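You operate a simulated robot arm through the tools that you are given. There is no shell and no other tool.

The job below is to be done with a simulated robot arm. You get a single attempt, and the scene is never put back.

JOB
Fill the yellow-band vial to about its line and push the grey stopper in.
Fine: stand it in the filler's well, swing the spout over, fill, swing it clear, then stopper it. Set down upright: what you pick out. Where these are worked on the way, their far stop is far enough and under half their travel is too little: swing spout.

The check looks at the end state, three seconds after you hand in, the way a careful person would. Anything else that was tipped, shoved, dropped, spilled or broken makes it a failure. Lids that push on must go on centred and level and be pressed home; caps that screw on are set level and turned clockwise until they are tight.

ROBOT AND FRAMES
A 7-joint arm with a three-finger gripper, fixed in place. Base frame: the origin is on the floor under the middle of its stand, x ahead of it, y to its left, z up. Units: cm, rad, N and s.
It reaches about 134.2 cm from its shoulder. Its first joint turns from -2.897 to 2.897 rad. Payload 2.69 kg.
The tool frame sits at the grasp point between the pads (the TCP): z along the fingers, y along the line on which they close. The tips reach 3 cm beyond it. The gripper opens to 12.8 cm; its body begins 11.7 cm behind the TCP.
Orientation is that of the tool frame in the base frame, as a unit quaternion [w, x, y, z]. With the fingers straight down and closing along the base's y, the tool's x points along the base's -x, its y along +y and its z along -z.

CONTROLS
- The arm moves only by the tool arm_command. Its arguments are lists of equal length, an entry for each row: "linear": the shift along the tool's x, y, z in units of 200 mm (1.0 is 200 mm), a list of three; "rot": the turn, a rotation vector about the tool's x, y, z in units of 60 degrees (1.0 is 60 degrees), a list of three; "hand": the closure in counts, from 0 (fully open) to 255 (shut). In form: {"linear": [[dx, dy, dz], ...], "rot": [[ax, ay, az], ...], "hand": [hand, ...]}. A call has 1 to 20 rows; each row is the pose to reach, as a shift and turn from the pose commanded when the call began, along the tool's axes at that moment. A call with a number of a shift or a turn outside -1 to 1 is refused whole. Rows are played at 5 a second. More than 5 cm and 0.15 rad between two rows, or a gripper value outside its range, and nothing of the call is played. Where a pose cannot be reached the arm comes as near as it can. A force on the tool above 40 N (or 10 N above the force at the start of the call, whichever is more), or a blocked arm, ends the call early, and 0.2 s more pass. Each finger travels about 12.7 cm/s and halts on what it meets, pressing with about 37 N; the grip force reading is that of the motor and also rises with nothing between the fingers. The clock runs only during rows and for 0.2 s after the last one: add rows that repeat a pose to give the fingers time. It gives the time, the measured TCP pose, the force on the tool (base axes), the opening and the grip force at its end, in the units of the frame above (readings bear some noise), with the torque about the TCP (base axes, N m) and any sound that the robot's microphone picked up.
- Cameras (640 x 400 px; columns grow to the right, rows downward): "scene" is fixed at [5.24, -62.83, 161.81]; the picture's right is [0.90, -0.44, 0.00], its down [-0.18, -0.38, -0.91] and it looks along [0.40, 0.82, -0.42] (base axes); focal length 338 px, centre (320, 200). "wrist" rides on the gripper at [5.8, 5.4, -13.1] in the tool frame; the picture's right is [-0.68, 0.74, 0.00], its down [-0.62, -0.57, -0.55] and it looks along [-0.40, -0.37, 0.84] (tool axes); focal length 234 px, centre (320, 200). There is no depth. A picture from a camera that has moved, and an enlarged one, comes with that camera's place and axes in the base frame and with its lens. The place of the scene camera against the robot may be out by one fixed shift of up to 2.5 cm in any direction.
- get_image(camera): a new picture of that camera. It takes no simulated time.
- raise_lower(by): moves the trunk up (or, below 0, down) by that many cm; the arm rides with it, the base frame stays. It gives what a move gives, with no picture.
- close_up(camera, box): a new picture of the part [left, top, right, bottom] of that camera's present view, enlarged. It takes no simulated time.
- close_job(): hands the job in; it is judged then, once.

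Places have to be worked out from the pictures, the camera data and where the tool is seen. Open the gripper and draw the arm clear of the work before you hand the job in, unless the task says otherwise.

The tools are called after ">>>" as name(argument=value, ...) on one line, values as JSON. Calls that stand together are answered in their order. arm_command: Moves the arm, as the interface text tells. Its arguments: {"type":"object","properties":{"linear":{"type":"array","items":{"type":"array","items":{"type":"number"}}},"rot":{"type":"array","items":{"type":"array","items":{"type":"number"}}},"hand":{"type":"array","items":{"type":"number"}}},"required":["linear","rot","hand"]} The other tools are called the same way: raise_lower (by) moves the trunk up or down; get_image (camera) takes a picture; close_up (camera, box) takes an enlarged picture of a part of a camera's view; close_job () hands the job in.

At the start:

```text
time_s: 0.0
ee_pos: [49.26, 49.49, 120.75]
tool_rot: [0.0, 0.0, 1.0, 0.0]
force: [-0.4, -0.1, 0.3]
torque: [0.02, 0.02, 0.0]
grip_width: 12.8
grasp_force: 0.1
trunk travel left (down, up): [-15.0, 20.0]
```

scene: 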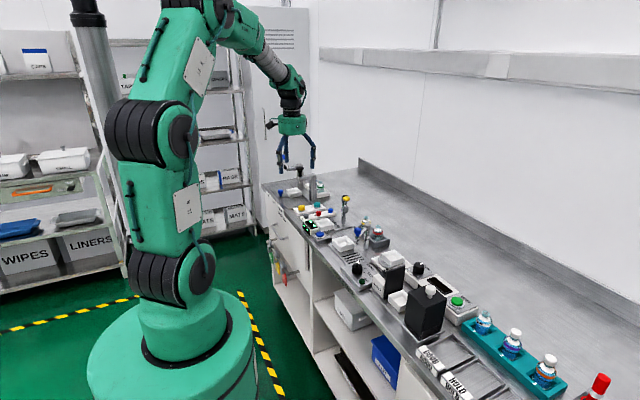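
wrist: 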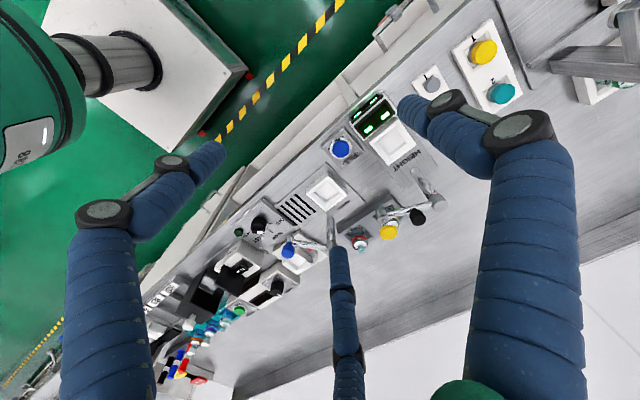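

I start by taking enlarged pictures of the bench to find the vial, the filler and the stoppers.

>>> close_up(camera="scene", box=[260, 150, 420, 250])

>>> close_up(camera="scene", box=[330, 220, 490, 320])

>>> close_up(camera="scene", box=[400, 260, 624, 400])

>>> close_up(camera="wrist", box=[140, 160, 300, 400])

>>> close_up(camera="wrist", box=[280, 80, 440, 260])

```text
4.00 times, centred on (340, 200) of scene
camera zoom: at [5.24, -62.83, 161.81], right [0.9, -0.44, 0.0], down [-0.18, -0.38, -0.91], along [0.4, 0.82, -0.42], focal length 1353 px, centre (240, 200)
```

zoom: 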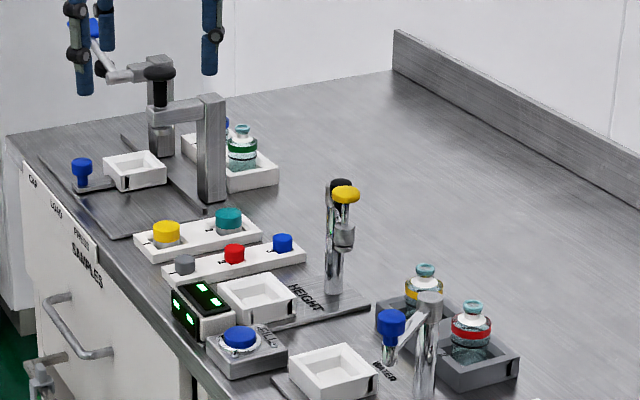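

```text
4.00 times, centred on (410, 270) of scene
camera zoom: at [5.24, -62.83, 161.81], right [0.9, -0.44, 0.0], down [-0.18, -0.38, -0.91], along [0.4, 0.82, -0.42], focal length 1353 px, centre (-40, -80)
```

zoom: 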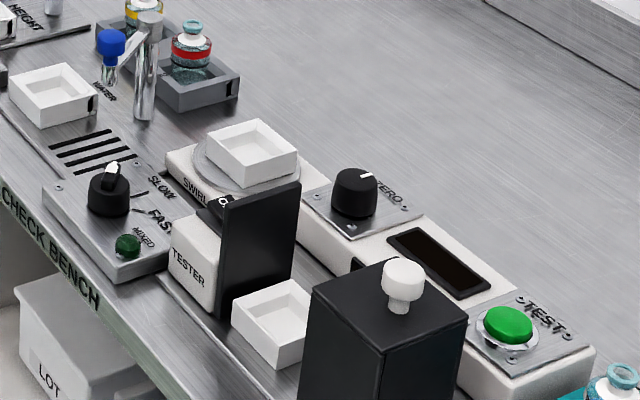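

```text
2.86 times, centred on (512, 330) of scene
camera zoom: at [5.24, -62.83, 161.81], right [0.9, -0.44, 0.0], down [-0.18, -0.38, -0.91], along [0.4, 0.82, -0.42], focal length 966 px, centre (-229, -171)
```

zoom: 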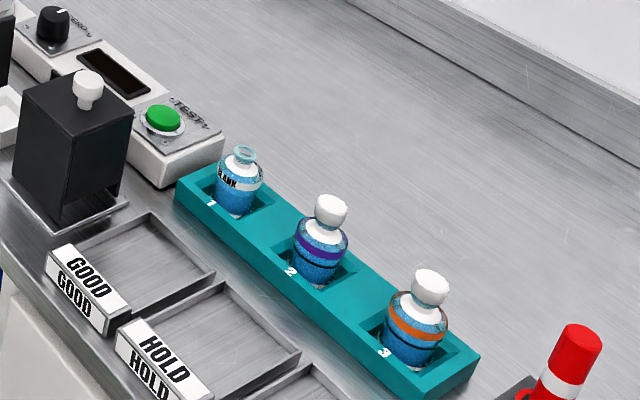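

```text
1.67 times, centred on (220, 280) of wrist
camera zoom: at [43.54, 54.71, 133.83], right [0.68, 0.74, 0.0], down [0.62, -0.57, 0.55], along [0.4, -0.37, -0.84], focal length 390 px, centre (487, 67)
```

zoom: 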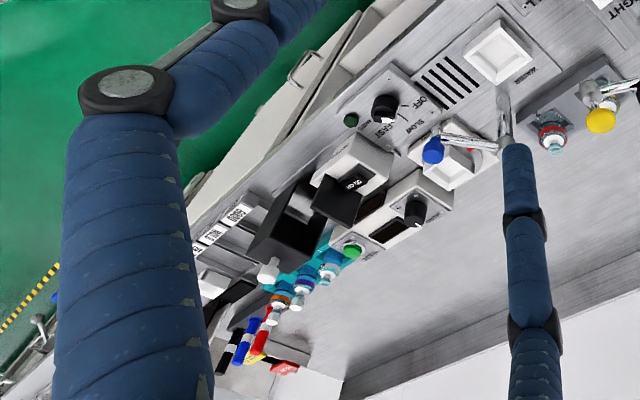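

```text
2.22 times, centred on (360, 170) of wrist
camera zoom: at [43.54, 54.71, 133.83], right [0.68, 0.74, 0.0], down [0.62, -0.57, 0.55], along [0.4, -0.37, -0.84], focal length 520 px, centre (231, 267)
```

zoom: 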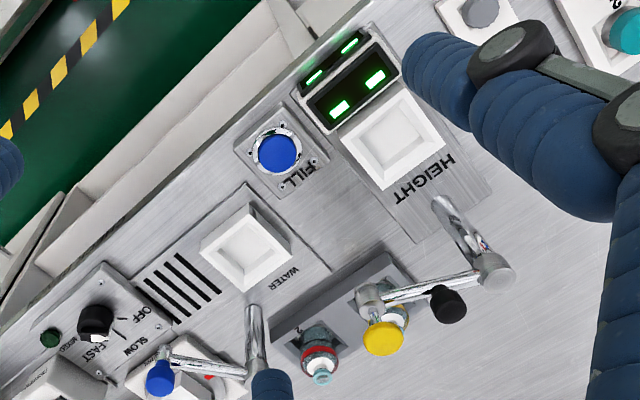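

The pictures put the FILL button near (58.6, 46.4, 90), the white wells near (63, 55) and (63, 38), and the yellow-band vial near (80, 46) in a grey rack. I shift the arm at its present height for a closer look at the rack and both posts.

>>> arm_command(linear=[[-0.15, 0.1, 0], [-0.3, 0.2, 0], [-0.45, 0.3, 0], [-0.6, 0.4, 0], [-0.75, 0.5, 0]], rot=[[0, 0, 0], [0, 0, 0], [0, 0, 0], [0, 0, 0], [0, 0, 0]], hand=[0, 0, 0, 0, 0])

```text
time_s: 1.2
ee_pos: [64.2, 59.38, 120.73]
tool_rot: [0.0, 0.0, 1.0, 0.0]
force: [0.6, 0.6, -0.4]
torque: [-0.01, -0.01, -0.02]
grip_width: 12.79
grasp_force: 0.1
trunk travel left (down, up): [-15.0, 20.0]
```

The arm is at (64.2, 59.4, 120.7); I take new pictures.

>>> get_image(camera="wrist")

>>> close_up(camera="wrist", box=[200, 90, 440, 240])

>>> close_up(camera="scene", box=[340, 200, 404, 240])

>>> close_up(camera="scene", box=[270, 175, 350, 225])

>>> close_up(camera="scene", box=[300, 210, 380, 260])

```text
taken
camera wrist: at [58.54, 64.7, 133.87], right [0.68, 0.74, 0.0], down [0.62, -0.57, 0.55], along [0.4, -0.37, -0.84], focal length 234 px, centre (320, 200)
```

wrist: 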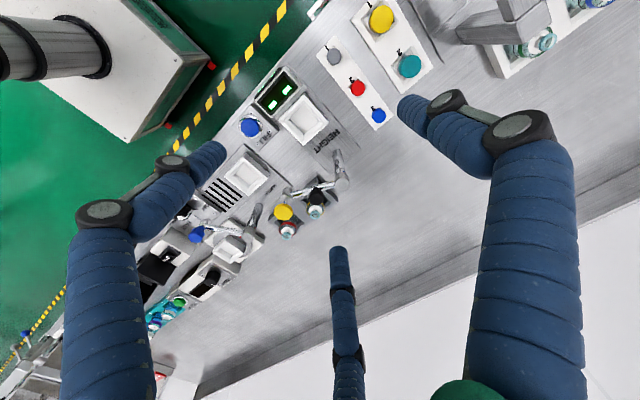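

```text
2.67 times, centred on (320, 165) of wrist
camera zoom: at [58.54, 64.7, 133.87], right [0.68, 0.74, 0.0], down [0.62, -0.57, 0.55], along [0.4, -0.37, -0.84], focal length 624 px, centre (320, 293)
```

zoom: 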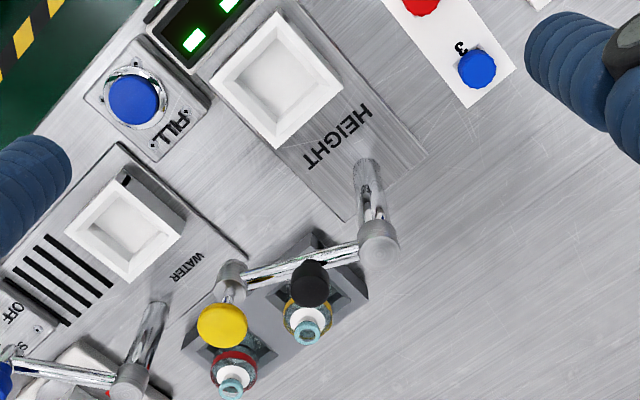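

```text
10.00 times, centred on (372, 220) of scene
camera zoom: at [5.24, -62.83, 161.81], right [0.9, -0.44, 0.0], down [-0.18, -0.38, -0.91], along [0.4, 0.82, -0.42], focal length 3382 px, centre (-200, 0)
```

zoom: 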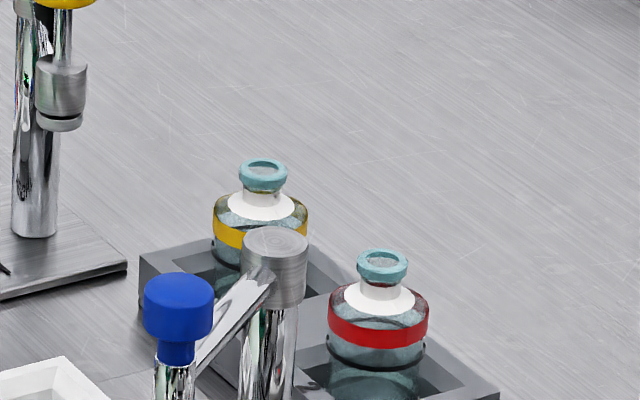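

```text
8.00 times, centred on (310, 200) of scene
camera zoom: at [5.24, -62.83, 161.81], right [0.9, -0.44, 0.0], down [-0.18, -0.38, -0.91], along [0.4, 0.82, -0.42], focal length 2705 px, centre (400, 200)
```

zoom: 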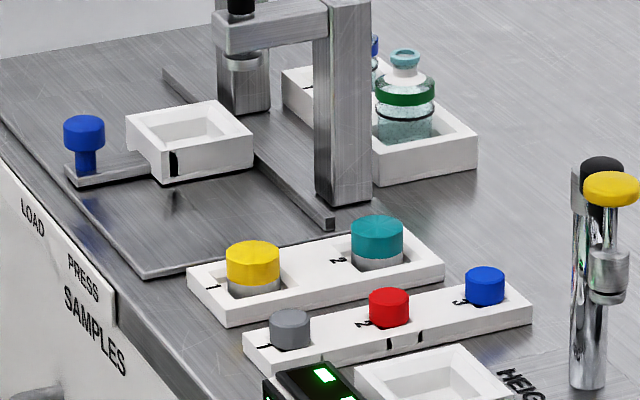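

```text
8.00 times, centred on (340, 235) of scene
camera zoom: at [5.24, -62.83, 161.81], right [0.9, -0.44, 0.0], down [-0.18, -0.38, -0.91], along [0.4, 0.82, -0.42], focal length 2705 px, centre (160, -80)
```

zoom: 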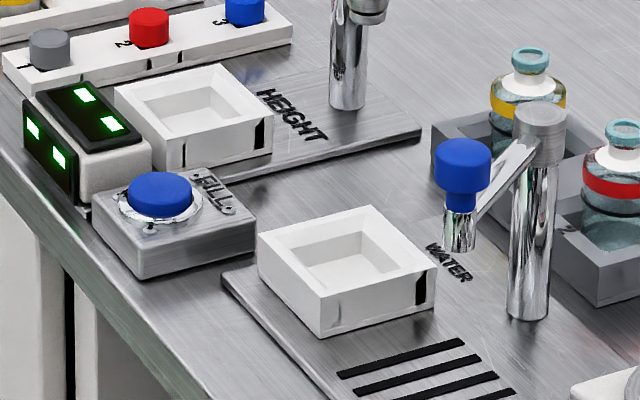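

The WATER well with the blue-knob spout on a post is the filler, and the grey stopper sits in slot 1 of the small tray. I look at the gripper's shape and at the finer details of the vial and posts before going in.

>>> get_image(camera="scene")

>>> close_up(camera="scene", box=[270, 80, 366, 180])

>>> close_up(camera="wrist", box=[180, 160, 340, 260])

>>> close_up(camera="wrist", box=[300, 0, 460, 130])

```text
taken
```

scene: 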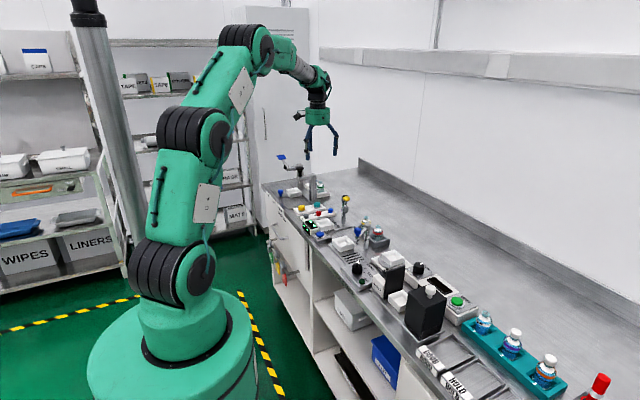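

```text
4.00 times, centred on (318, 130) of scene
camera zoom: at [5.24, -62.83, 161.81], right [0.9, -0.44, 0.0], down [-0.18, -0.38, -0.91], along [0.4, 0.82, -0.42], focal length 1353 px, centre (328, 480)
```

zoom: 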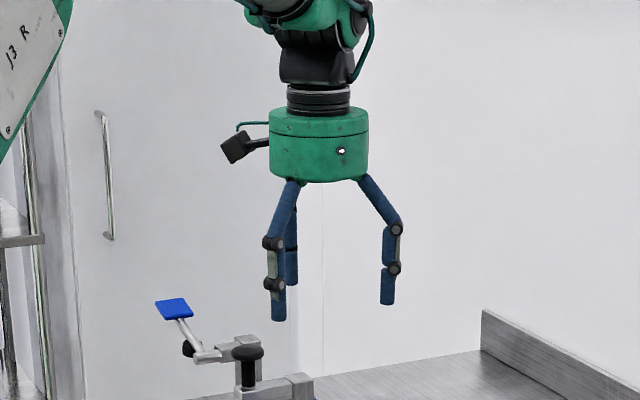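

```text
4.00 times, centred on (260, 210) of wrist
camera zoom: at [58.54, 64.7, 133.87], right [0.68, 0.74, 0.0], down [0.62, -0.57, 0.55], along [0.4, -0.37, -0.84], focal length 937 px, centre (560, 160)
```

zoom: 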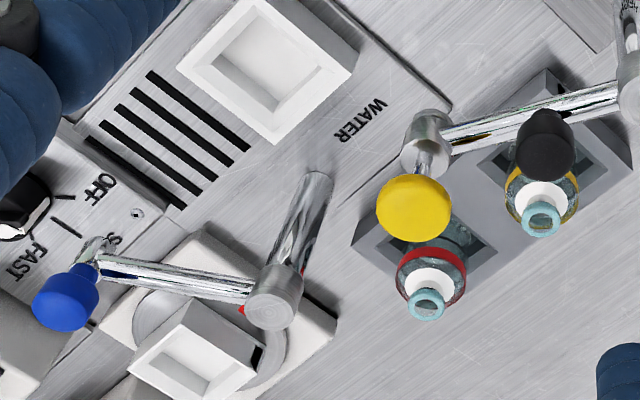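

```text
3.08 times, centred on (380, 65) of wrist
camera zoom: at [58.54, 64.7, 133.87], right [0.68, 0.74, 0.0], down [0.62, -0.57, 0.55], along [0.4, -0.37, -0.84], focal length 720 px, centre (135, 615)
```

zoom: 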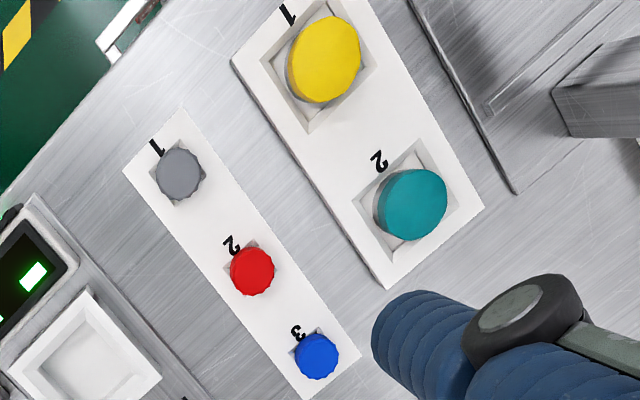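

The gripper has three fingers at 120°, and its side camera would meet the gauge arm near the rack in the present yaw. I turn the tool 90° (counter-clockwise from above) in place, close the fingers to about 7 cm, and look again.

>>> arm_command(linear=[[0, 0, 0], [0, 0, 0], [0, 0, 0], [0, 0, 0], [0, 0, 0], [0, 0, 0]], rot=[[0, 0, -0.125], [0, 0, -0.25], [0, 0, -0.375], [0, 0, -0.5], [0, 0, -0.625], [0, 0, -0.75]], hand=[20, 40, 60, 80, 100, 115])

>>> arm_command(linear=[[0, 0, 0], [0, 0, 0], [0, 0, 0], [0, 0, 0], [0, 0, 0], [0, 0, 0]], rot=[[0, 0, -0.125], [0, 0, -0.25], [0, 0, -0.375], [0, 0, -0.5], [0, 0, -0.625], [0, 0, -0.75]], hand=[115, 115, 115, 115, 115, 115])

```text
time_s: 2.6
ee_pos: [64.37, 59.33, 120.73]
tool_rot: [0.0, -0.384, 0.923, 0.0]
force: [0.0, -0.9, 0.9]
torque: [-0.03, 0.06, 0.0]
grip_width: 7.04
grasp_force: 0.0
trunk travel left (down, up): [-15.0, 20.0]
```

```text
time_s: 4.0
ee_pos: [64.13, 59.46, 120.67]
tool_rot: [0.0, 0.708, -0.706, 0.0]
force: [0.0, -0.6, 0.6]
torque: [0.03, 0.01, -0.03]
grip_width: 7.01
grasp_force: 0.0
trunk travel left (down, up): [-15.0, 20.0]
```

The tool is now yawed by 90° with tool x along -y and tool y along -x. I take wrist pictures.

>>> get_image(camera="wrist")

>>> close_up(camera="scene", box=[270, 80, 366, 180])

```text
taken
camera wrist: at [59.03, 53.49, 133.83], right [-0.74, 0.68, 0.0], down [0.56, 0.62, 0.55], along [0.37, 0.4, -0.84], focal length 234 px, centre (320, 200)
```

wrist: 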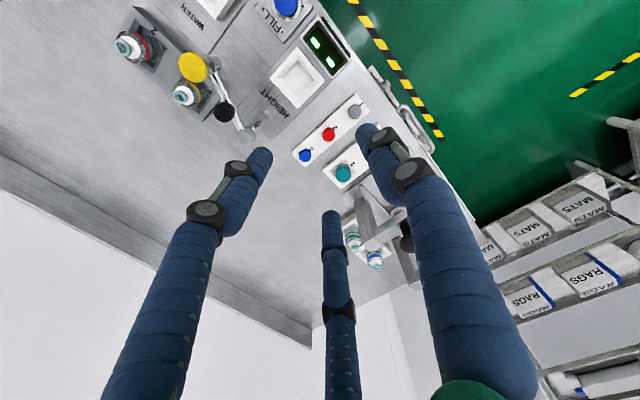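

```text
4.00 times, centred on (318, 130) of scene
camera zoom: at [5.24, -62.83, 161.81], right [0.9, -0.44, 0.0], down [-0.18, -0.38, -0.91], along [0.4, 0.82, -0.42], focal length 1353 px, centre (328, 480)
```

zoom: 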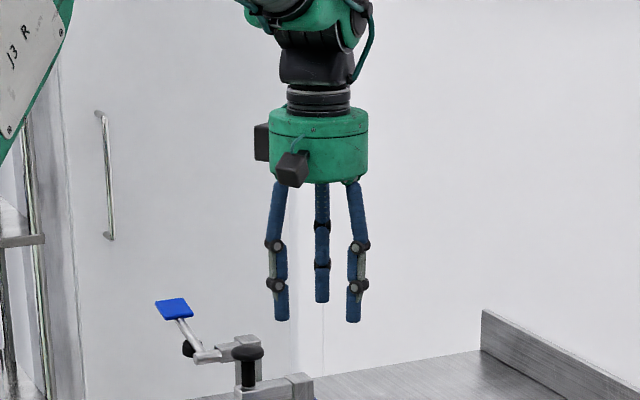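

The fingers close evenly about the tool axis. I move to above the yellow-band vial at z = 112, clear of the gauge (its top near 104.5), for a precise look down on it.

>>> arm_command(linear=[[0.128, -0.128, 0.0], [0.257, -0.255, 0.05], [0.385, -0.383, 0.13], [0.513, -0.51, 0.21], [0.642, -0.638, 0.32], [0.77, -0.765, 0.435], [0.77, -0.765, 0.435]], rot=[[0, 0, 0], [0, 0, 0], [0, 0, 0], [0, 0, 0], [0, 0, 0], [0, 0, 0], [0, 0, 0]], hand=[115, 115, 115, 115, 115, 115, 115])

>>> get_image(camera="wrist")

>>> close_up(camera="wrist", box=[220, 60, 420, 185])

```text
time_s: 5.6
ee_pos: [79.59, 43.77, 111.9]
tool_rot: [0.0, -0.706, 0.708, 0.0]
force: [1.3, 0.7, -1.0]
torque: [0.04, 0.04, 0.0]
grip_width: 7.02
grasp_force: 0.0
trunk travel left (down, up): [-15.0, 20.0]
```

```text
taken
camera wrist: at [74.32, 37.91, 125.05], right [-0.74, 0.68, 0.0], down [0.57, 0.62, 0.55], along [0.37, 0.4, -0.84], focal length 234 px, centre (320, 200)
```

wrist: 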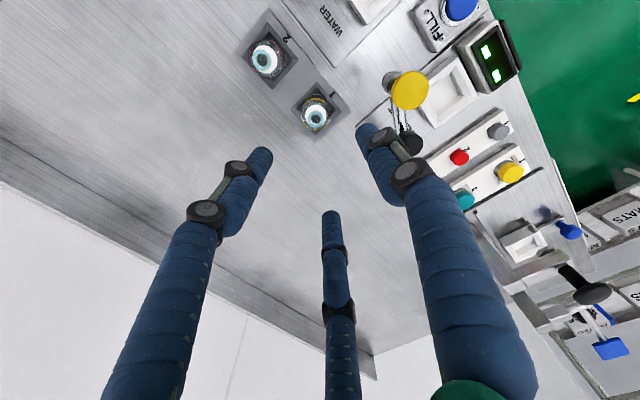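

```text
3.20 times, centred on (320, 122) of wrist
camera zoom: at [74.32, 37.91, 125.05], right [-0.74, 0.68, 0.0], down [0.57, 0.62, 0.55], along [0.37, 0.4, -0.84], focal length 749 px, centre (320, 448)
```

zoom: 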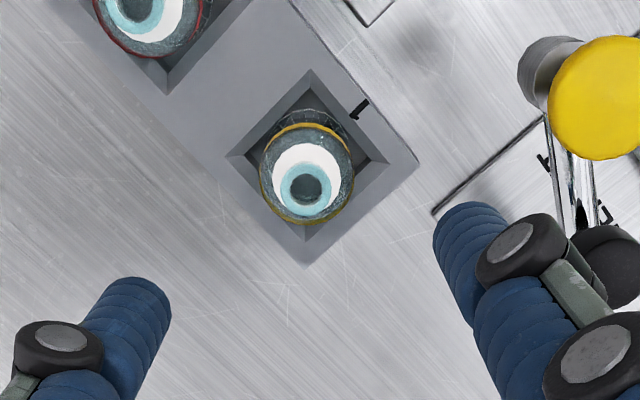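

From two wrist views the vial mouth lies at about (80.1, 43.4, 92.8), so the scene camera reads somewhat high. Before grasping I hover over the filler well to measure its rim, the spout knob and the button with the wrist camera.

>>> arm_command(linear=[[0.08, 0.185, 0], [0.16, 0.37, 0], [0.235, 0.555, 0], [0.315, 0.74, 0], [0.315, 0.74, 0]], rot=[[0, 0, 0], [0, 0, 0], [0, 0, 0], [0, 0, 0], [0, 0, 0]], hand=[115, 115, 115, 115, 115])

>>> get_image(camera="wrist")

>>> close_up(camera="wrist", box=[220, 50, 420, 175])

>>> close_up(camera="wrist", box=[180, 0, 340, 100])

```text
time_s: 6.8
ee_pos: [64.44, 37.43, 112.18]
tool_rot: [-0.001, 0.707, -0.707, 0.001]
force: [-0.6, -0.9, 0.9]
torque: [0.02, -0.07, 0.03]
grip_width: 7.07
grasp_force: 0.1
trunk travel left (down, up): [-15.0, 20.0]
```

```text
taken
camera wrist: at [59.19, 31.52, 125.28], right [-0.74, 0.68, 0.0], down [0.57, 0.62, 0.55], along [0.37, 0.4, -0.84], focal length 234 px, centre (320, 200)
```

wrist: 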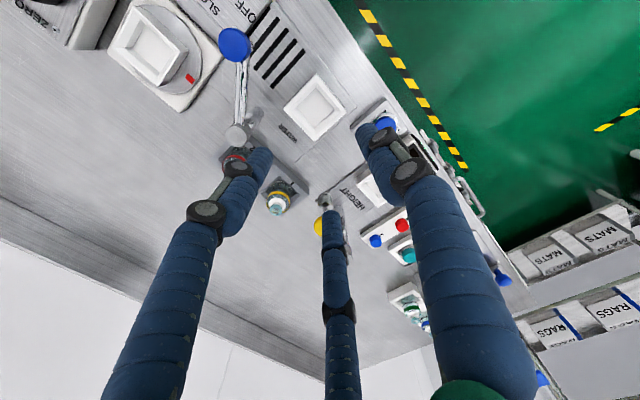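

```text
3.20 times, centred on (320, 112) of wrist
camera zoom: at [59.19, 31.52, 125.28], right [-0.74, 0.68, 0.0], down [0.57, 0.62, 0.55], along [0.37, 0.4, -0.84], focal length 749 px, centre (320, 480)
```

zoom: 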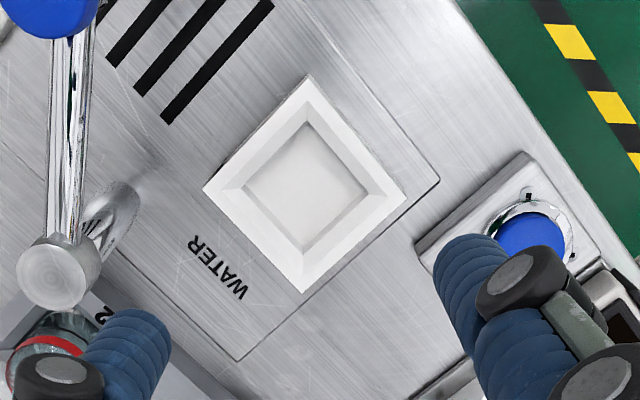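

```text
4.00 times, centred on (260, 50) of wrist
camera zoom: at [59.19, 31.52, 125.28], right [-0.74, 0.68, 0.0], down [0.57, 0.62, 0.55], along [0.37, 0.4, -0.84], focal length 937 px, centre (560, 800)
```

zoom: 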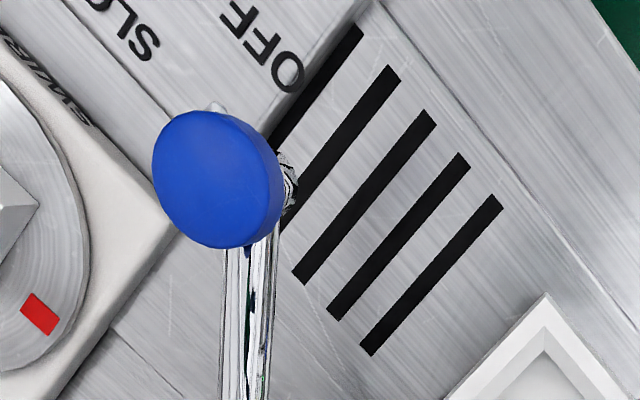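

The well rim is a 7 cm square centred near (65.1, 36.9) at z ≈ 87.6 with a tapered inside. The spout post is at (72.7, 31.3), the knob at (64.6, 26.3, 99.5) and the button at (58.7, 46.1, 88.5). I go back over the vial and down to z = 104 for a finer fix.

>>> arm_command(linear=[[-0.07, -0.19, 0], [-0.14, -0.38, 0], [-0.21, -0.57, 0], [-0.285, -0.765, 0], [-0.285, -0.765, 0.2], [-0.285, -0.765, 0.4], [-0.285, -0.765, 0.4], [-0.285, -0.765, 0.4]], rot=[[0, 0, 0], [0, 0, 0], [0, 0, 0], [0, 0, 0], [0, 0, 0], [0, 0, 0], [0, 0, 0], [0, 0, 0]], hand=[115, 115, 115, 115, 115, 115, 115, 115])

>>> get_image(camera="wrist")

>>> close_up(camera="wrist", box=[240, 100, 400, 200])

>>> close_up(camera="scene", box=[310, 150, 438, 230])

```text
time_s: 8.6
ee_pos: [79.97, 43.32, 104.18]
tool_rot: [0.001, -0.707, 0.707, 0.0]
force: [0.1, 0.5, -0.1]
torque: [0.01, 0.02, 0.03]
grip_width: 7.02
grasp_force: 0.1
trunk travel left (down, up): [-15.0, 20.0]
```

```text
taken
camera wrist: at [74.76, 37.44, 117.35], right [-0.74, 0.68, 0.0], down [0.57, 0.62, 0.55], along [0.37, 0.4, -0.84], focal length 234 px, centre (320, 200)
```

wrist: 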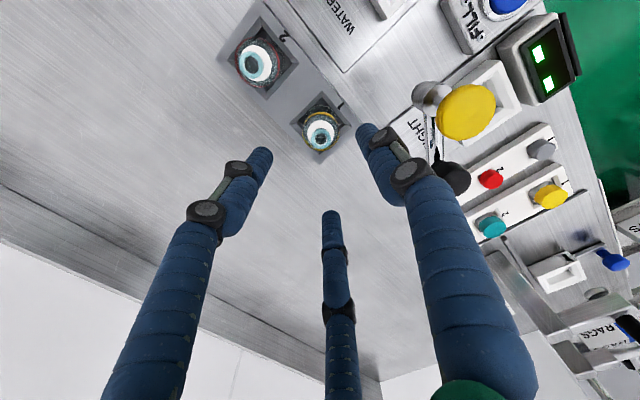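

```text
4.00 times, centred on (320, 150) of wrist
camera zoom: at [74.76, 37.44, 117.35], right [-0.74, 0.68, 0.0], down [0.57, 0.62, 0.55], along [0.37, 0.4, -0.84], focal length 937 px, centre (320, 400)
```

zoom: 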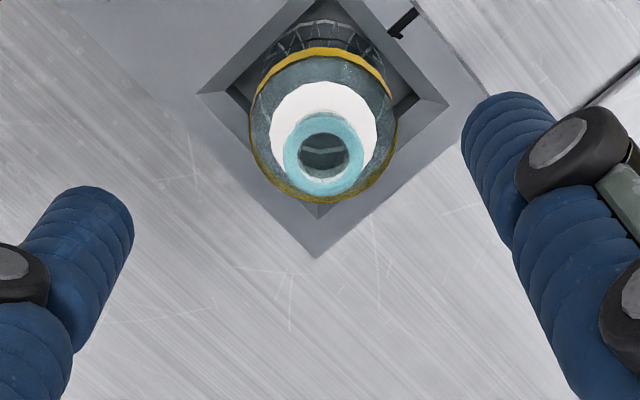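

```text
5.00 times, centred on (374, 190) of scene
camera zoom: at [5.24, -62.83, 161.81], right [0.9, -0.44, 0.0], down [-0.18, -0.38, -0.91], along [0.4, 0.82, -0.42], focal length 1691 px, centre (50, 250)
```

zoom: 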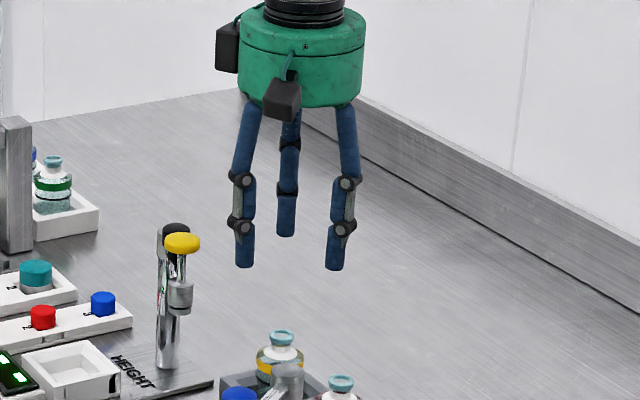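

The vial sits almost exactly on the tool axis (within about 0.1 cm). I go straight down to z ≈ 91.3, with the tips about 88.3, above the rack top, before closing.

>>> arm_command(linear=[[0, 0, 0.12], [0, 0, 0.24], [0, 0, 0.36], [0, 0, 0.46], [0, 0, 0.55], [0, 0, 0.61], [0, 0, 0.64], [0, 0, 0.64]], rot=[[0, 0, 0], [0, 0, 0], [0, 0, 0], [0, 0, 0], [0, 0, 0], [0, 0, 0], [0, 0, 0], [0, 0, 0]], hand=[115, 115, 115, 115, 115, 115, 115, 115])

>>> get_image(camera="wrist")

>>> close_up(camera="scene", box=[330, 170, 410, 240])

```text
time_s: 10.4
ee_pos: [80.04, 43.44, 91.38]
tool_rot: [-0.001, -0.707, 0.708, 0.001]
force: [-1.5, 0.4, 3.7]
torque: [-0.19, -0.05, -0.06]
grip_width: 7.06
grasp_force: 0.0
trunk travel left (down, up): [-15.0, 20.0]
```

```text
taken
camera wrist: at [74.83, 37.51, 104.49], right [-0.74, 0.68, 0.0], down [0.57, 0.62, 0.55], along [0.37, 0.4, -0.84], focal length 234 px, centre (320, 200)
```

wrist: 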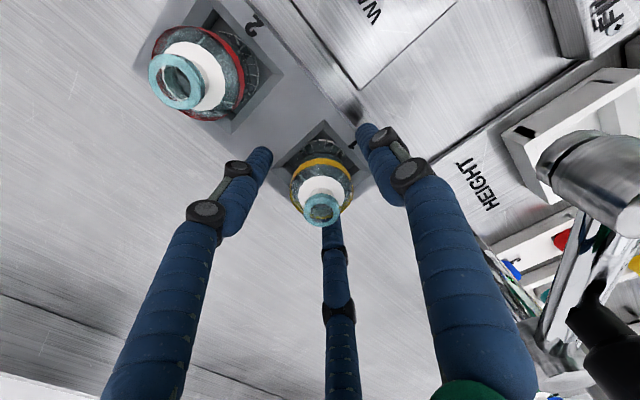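

```text
5.71 times, centred on (370, 205) of scene
camera zoom: at [5.24, -62.83, 161.81], right [0.9, -0.44, 0.0], down [-0.18, -0.38, -0.91], along [0.4, 0.82, -0.42], focal length 1932 px, centre (34, 171)
```

zoom: 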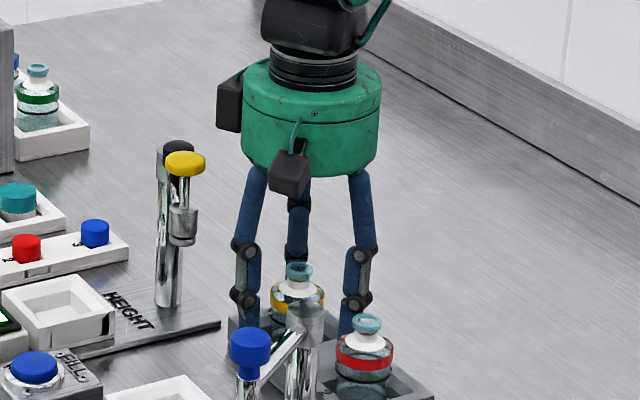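

The force reading shows about 3.7 N upward, with the torque pointing at the finger between the two vials, so that tip may be touching the rack. I raise half a centimetre and read again.

>>> arm_command(linear=[[0, 0, -0.015], [0, 0, -0.025], [0, 0, -0.025]], rot=[[0, 0, 0], [0, 0, 0], [0, 0, 0]], hand=[115, 115, 115])

>>> close_up(camera="wrist", box=[200, 80, 440, 240])

>>> close_up(camera="scene", box=[350, 200, 398, 230])

```text
time_s: 11.2
ee_pos: [80.0, 43.49, 91.59]
tool_rot: [0.0, -0.707, 0.707, 0.0]
force: [0.7, -0.1, -0.2]
torque: [0.01, -0.01, -0.02]
grip_width: 7.0
grasp_force: 0.0
trunk travel left (down, up): [-15.0, 20.0]
```

```text
2.50 times, centred on (320, 160) of wrist
camera zoom: at [74.75, 37.46, 104.83], right [-0.74, 0.68, 0.0], down [0.57, 0.62, 0.55], along [0.37, 0.4, -0.84], focal length 585 px, centre (320, 300)
```

zoom: 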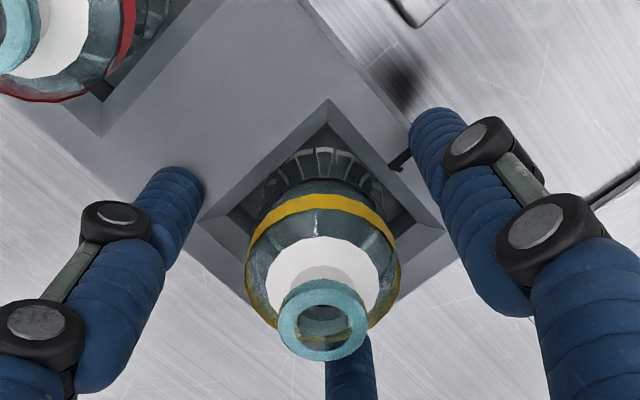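

```text
13.33 times, centred on (374, 215) of scene
camera zoom: at [5.24, -62.83, 161.81], right [0.9, -0.44, 0.0], down [-0.18, -0.38, -0.91], along [0.4, 0.82, -0.42], focal length 4509 px, centre (-400, 0)
```

zoom: 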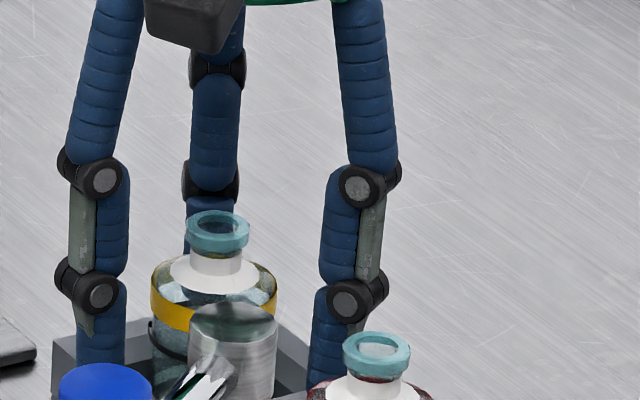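

The touch is gone, so the rack top is near z = 88.3 and the vial mouth near 93.2; the band spans about 90.4 to 91.7. I raise to z ≈ 92.3 so the tips clear the well rim later, then close on the body.

>>> arm_command(linear=[[0, 0, -0.02], [0, 0, -0.033], [0, 0, -0.033], [0, 0, -0.033], [0, 0, -0.033], [0, 0, -0.033], [0, 0, -0.033], [0, 0, -0.033]], rot=[[0, 0, 0], [0, 0, 0], [0, 0, 0], [0, 0, 0], [0, 0, 0], [0, 0, 0], [0, 0, 0], [0, 0, 0]], hand=[115, 115, 140, 165, 190, 210, 220, 220])

>>> get_image(camera="wrist")

>>> close_up(camera="scene", box=[350, 200, 398, 230])

```text
time_s: 13.0
ee_pos: [80.03, 43.3, 92.41]
tool_rot: [0.0, 0.708, -0.707, 0.0]
force: [-0.3, 0.0, -0.2]
torque: [0.02, 0.05, 0.0]
grip_width: 3.75
grasp_force: 37.5
trunk travel left (down, up): [-15.0, 20.0]
```

```text
taken
camera wrist: at [74.73, 37.43, 105.46], right [-0.74, 0.68, 0.0], down [0.57, 0.62, 0.55], along [0.37, 0.4, -0.84], focal length 234 px, centre (320, 200)
```

wrist: 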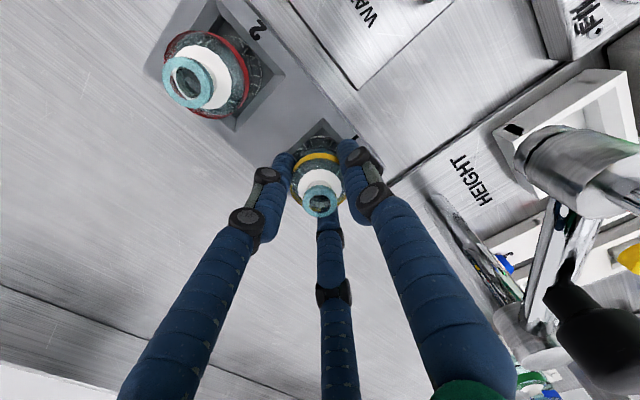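

```text
13.33 times, centred on (374, 215) of scene
camera zoom: at [5.24, -62.83, 161.81], right [0.9, -0.44, 0.0], down [-0.18, -0.38, -0.91], along [0.4, 0.82, -0.42], focal length 4509 px, centre (-400, 0)
```

zoom: 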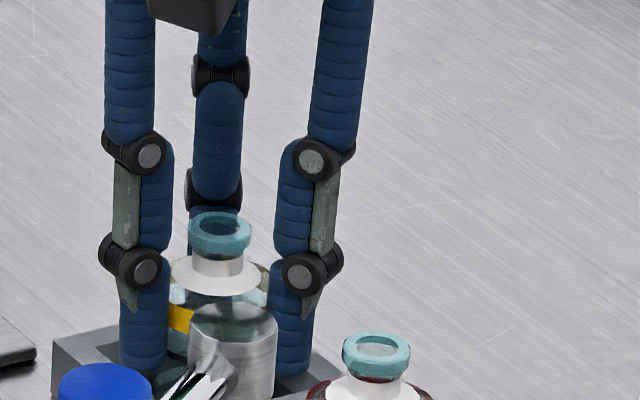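

The vial is gripped (width 3.75, 37.5 N). I lift it straight up by about 19.5 cm so that it clears the gauge and posts.

>>> arm_command(linear=[[0, 0, -0.05], [0, 0, -0.15], [0, 0, -0.3], [0, 0, -0.46], [0, 0, -0.62], [0, 0, -0.78], [0, 0, -0.92], [0, 0, -0.98], [0, 0, -0.98]], rot=[[0, 0, 0], [0, 0, 0], [0, 0, 0], [0, 0, 0], [0, 0, 0], [0, 0, 0], [0, 0, 0], [0, 0, 0], [0, 0, 0]], hand=[220, 220, 220, 220, 220, 220, 220, 220, 220])

>>> get_image(camera="wrist")

>>> close_up(camera="scene", box=[330, 130, 410, 180])

```text
time_s: 15.0
ee_pos: [80.18, 43.59, 112.06]
tool_rot: [0.0, -0.707, 0.707, 0.001]
force: [0.1, -0.2, -1.2]
torque: [-0.03, 0.01, -0.03]
grip_width: 3.78
grasp_force: 36.9
trunk travel left (down, up): [-15.0, 20.0]
```

```text
taken
camera wrist: at [74.86, 37.58, 125.09], right [-0.74, 0.68, 0.0], down [0.57, 0.62, 0.55], along [0.37, 0.4, -0.84], focal length 234 px, centre (320, 200)
```

wrist: 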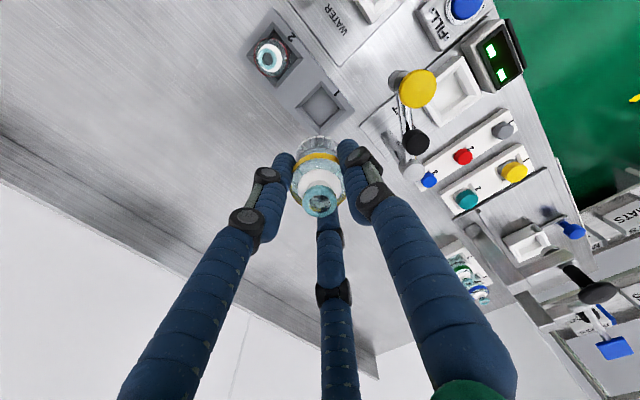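

```text
8.00 times, centred on (370, 155) of scene
camera zoom: at [5.24, -62.83, 161.81], right [0.9, -0.44, 0.0], down [-0.18, -0.38, -0.91], along [0.4, 0.82, -0.42], focal length 2705 px, centre (-80, 560)
```

zoom: 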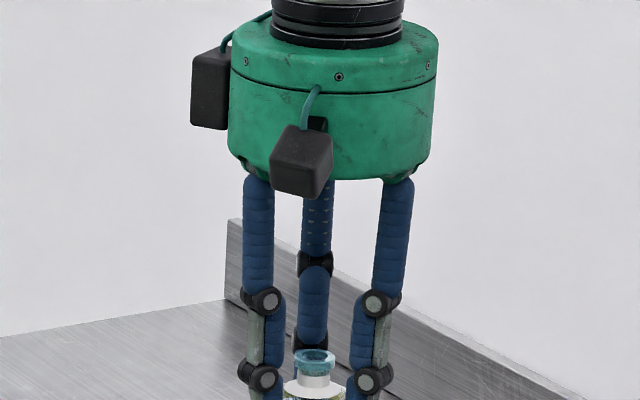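

The vial came up cleanly and upright. I look at the full vial below the fingers in the scene view to learn its height.

>>> close_up(camera="scene", box=[345, 165, 393, 205])

>>> close_up(camera="wrist", box=[230, 60, 390, 240])

```text
10.00 times, centred on (369, 185) of scene
camera zoom: at [5.24, -62.83, 161.81], right [0.9, -0.44, 0.0], down [-0.18, -0.38, -0.91], along [0.4, 0.82, -0.42], focal length 3382 px, centre (-170, 350)
```

zoom: 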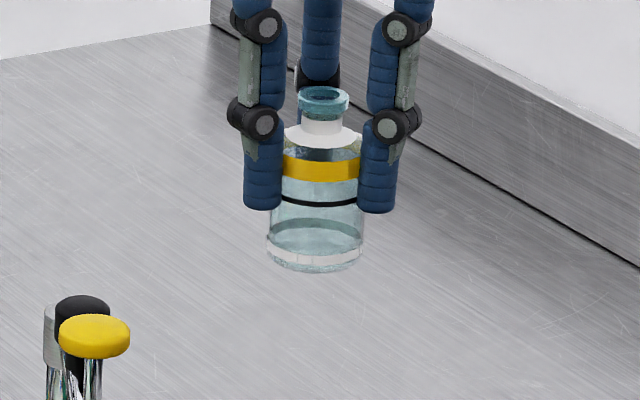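

```text
2.22 times, centred on (310, 150) of wrist
camera zoom: at [74.86, 37.58, 125.09], right [-0.74, 0.68, 0.0], down [0.57, 0.62, 0.55], along [0.37, 0.4, -0.84], focal length 520 px, centre (342, 311)
```

zoom: 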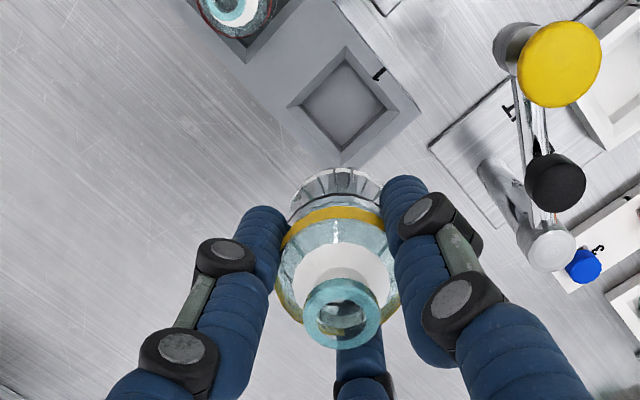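

The vial is about 6.8 cm tall, its bottom some 5.9 cm below the TCP, and its line about 3.7 cm below the mouth. I move it across to over the well at (65.1, 36.9) at the same height.

>>> arm_command(linear=[[0.05, 0.11, 0], [0.12, 0.27, 0], [0.19, 0.43, 0], [0.26, 0.6, 0], [0.31, 0.72, 0], [0.325, 0.755, 0], [0.325, 0.755, 0], [0.325, 0.755, 0]], rot=[[0, 0, 0], [0, 0, 0], [0, 0, 0], [0, 0, 0], [0, 0, 0], [0, 0, 0], [0, 0, 0], [0, 0, 0]], hand=[220, 220, 220, 220, 220, 220, 220, 220])

>>> get_image(camera="wrist")

>>> close_up(camera="wrist", box=[240, 60, 400, 180])

>>> close_up(camera="scene", box=[310, 170, 390, 270])

```text
time_s: 16.8
ee_pos: [64.91, 36.85, 111.99]
tool_rot: [0.0, 0.707, -0.707, -0.001]
force: [0.2, 0.5, -0.6]
torque: [-0.02, -0.01, 0.0]
grip_width: 3.76
grasp_force: 36.8
trunk travel left (down, up): [-15.0, 20.0]
```

```text
taken
camera wrist: at [59.66, 30.95, 125.16], right [-0.74, 0.68, 0.0], down [0.57, 0.62, 0.55], along [0.37, 0.4, -0.84], focal length 234 px, centre (320, 200)
```

wrist: 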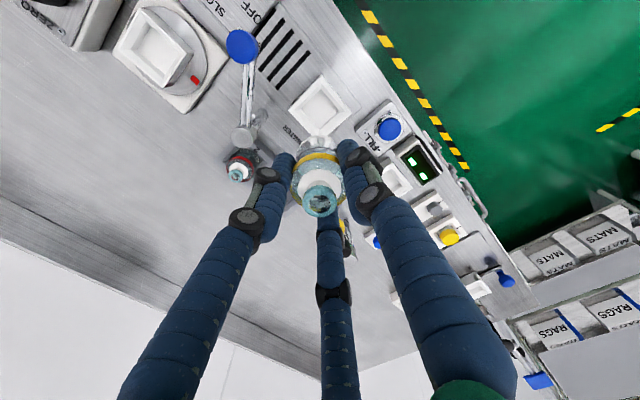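

```text
3.33 times, centred on (320, 120) of wrist
camera zoom: at [59.66, 30.95, 125.16], right [-0.74, 0.68, 0.0], down [0.57, 0.62, 0.55], along [0.37, 0.4, -0.84], focal length 781 px, centre (320, 467)
```

zoom: 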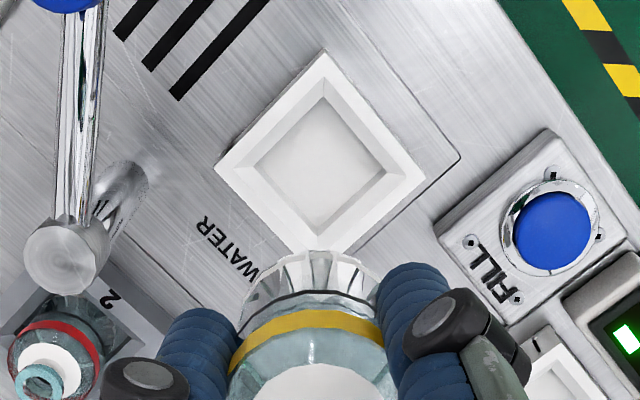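

```text
4.00 times, centred on (350, 220) of scene
camera zoom: at [5.24, -62.83, 161.81], right [0.9, -0.44, 0.0], down [-0.18, -0.38, -0.91], along [0.4, 0.82, -0.42], focal length 1353 px, centre (200, 120)
```

zoom: 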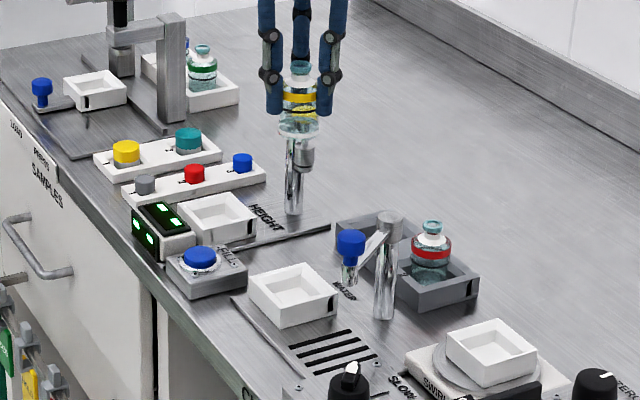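

The well centre lies straight under the vial within about 0.1 cm. I lower to z ≈ 95, the vial bottom just above the rim.

>>> arm_command(linear=[[0, 0, 0.1], [0, 0, 0.26], [0, 0, 0.42], [0, 0, 0.58], [0, 0, 0.72], [0, 0, 0.82], [0, 0, 0.85], [0, 0, 0.85]], rot=[[0, 0, 0], [0, 0, 0], [0, 0, 0], [0, 0, 0], [0, 0, 0], [0, 0, 0], [0, 0, 0], [0, 0, 0]], hand=[220, 220, 220, 220, 220, 220, 220, 220])

>>> get_image(camera="wrist")

>>> close_up(camera="scene", box=[315, 205, 379, 265])

```text
time_s: 18.6
ee_pos: [65.08, 36.96, 95.01]
tool_rot: [0.0, -0.707, 0.707, 0.0]
force: [0.5, 0.3, -0.7]
torque: [0.01, 0.0, -0.02]
grip_width: 3.77
grasp_force: 36.6
trunk travel left (down, up): [-15.0, 20.0]
```

```text
taken
camera wrist: at [59.79, 30.96, 108.11], right [-0.74, 0.68, 0.0], down [0.57, 0.62, 0.55], along [0.37, 0.4, -0.84], focal length 234 px, centre (320, 200)
```

wrist: 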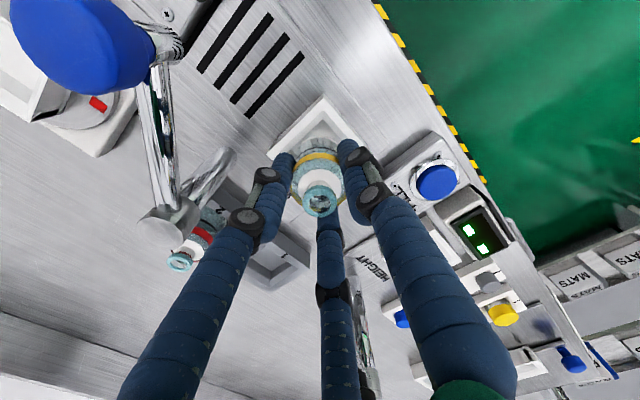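

```text
6.67 times, centred on (347, 235) of scene
camera zoom: at [5.24, -62.83, 161.81], right [0.9, -0.44, 0.0], down [-0.18, -0.38, -0.91], along [0.4, 0.82, -0.42], focal length 2254 px, centre (140, -33)
```

zoom: 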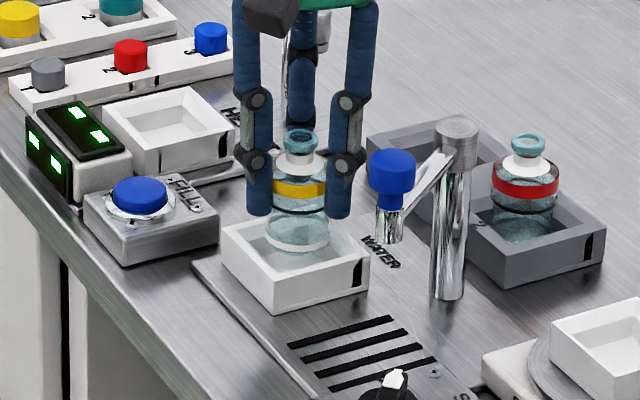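

The bottom is right over the opening. I lower slowly to z ≈ 92.8, watching the force.

>>> arm_command(linear=[[0, 0, 0.025], [0, 0, 0.05], [0, 0, 0.075], [0, 0, 0.095], [0, 0, 0.11], [0, 0, 0.11]], rot=[[0, 0, 0], [0, 0, 0], [0, 0, 0], [0, 0, 0], [0, 0, 0], [0, 0, 0]], hand=[220, 220, 220, 220, 220, 220])

>>> close_up(camera="scene", box=[325, 215, 373, 255])

```text
time_s: 20.0
ee_pos: [65.13, 36.88, 92.94]
tool_rot: [0.001, -0.707, 0.707, 0.0]
force: [-1.5, -1.9, 14.7]
torque: [-0.1, 0.2, -0.01]
grip_width: 3.76
grasp_force: 37.7
trunk travel left (down, up): [-15.0, 20.0]
```

```text
10.00 times, centred on (349, 235) of scene
camera zoom: at [5.24, -62.83, 161.81], right [0.9, -0.44, 0.0], down [-0.18, -0.38, -0.91], along [0.4, 0.82, -0.42], focal length 3382 px, centre (30, -150)
```

zoom: 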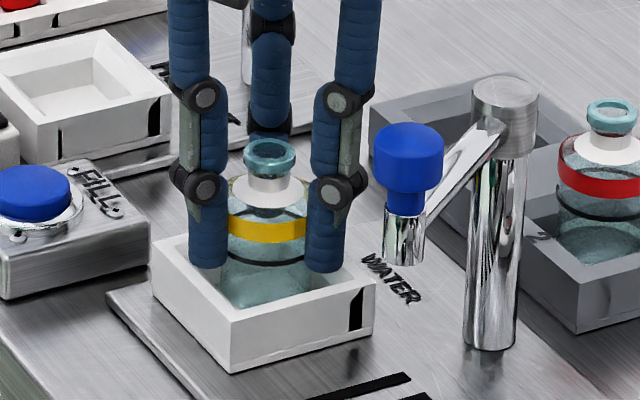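

Contact at z ≈ 92.9 with 14.7 N: the bottom would be near 87.0, about 1.9 cm below the rim, so it appears seated. I ease up slightly to unload and open the fingers just to about 5.5 cm.

>>> arm_command(linear=[[0, 0, -0.006], [0, 0, -0.006], [0, 0, -0.006], [0, 0, -0.006], [0, 0, -0.006], [0, 0, -0.006]], rot=[[0, 0, 0], [0, 0, 0], [0, 0, 0], [0, 0, 0], [0, 0, 0], [0, 0, 0]], hand=[220, 200, 180, 165, 150, 145])

>>> get_image(camera="wrist")

>>> close_up(camera="scene", box=[325, 215, 373, 255])

```text
time_s: 21.4
ee_pos: [65.12, 36.89, 92.83]
tool_rot: [0.0, 0.707, -0.707, 0.0]
force: [0.7, 0.4, 0.6]
torque: [-0.03, 0.02, 0.05]
grip_width: 5.49
grasp_force: 0.1
trunk travel left (down, up): [-15.0, 20.0]
```

```text
taken
camera wrist: at [59.74, 30.98, 105.97], right [-0.74, 0.68, 0.0], down [0.57, 0.62, 0.55], along [0.37, 0.4, -0.84], focal length 234 px, centre (320, 200)
```

wrist: 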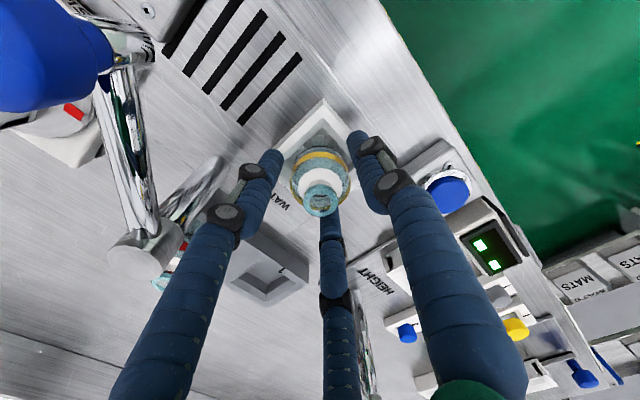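

```text
10.00 times, centred on (349, 235) of scene
camera zoom: at [5.24, -62.83, 161.81], right [0.9, -0.44, 0.0], down [-0.18, -0.38, -0.91], along [0.4, 0.82, -0.42], focal length 3382 px, centre (30, -150)
```

zoom: 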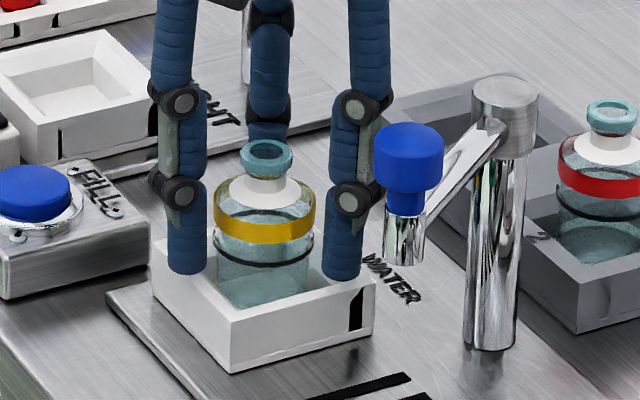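

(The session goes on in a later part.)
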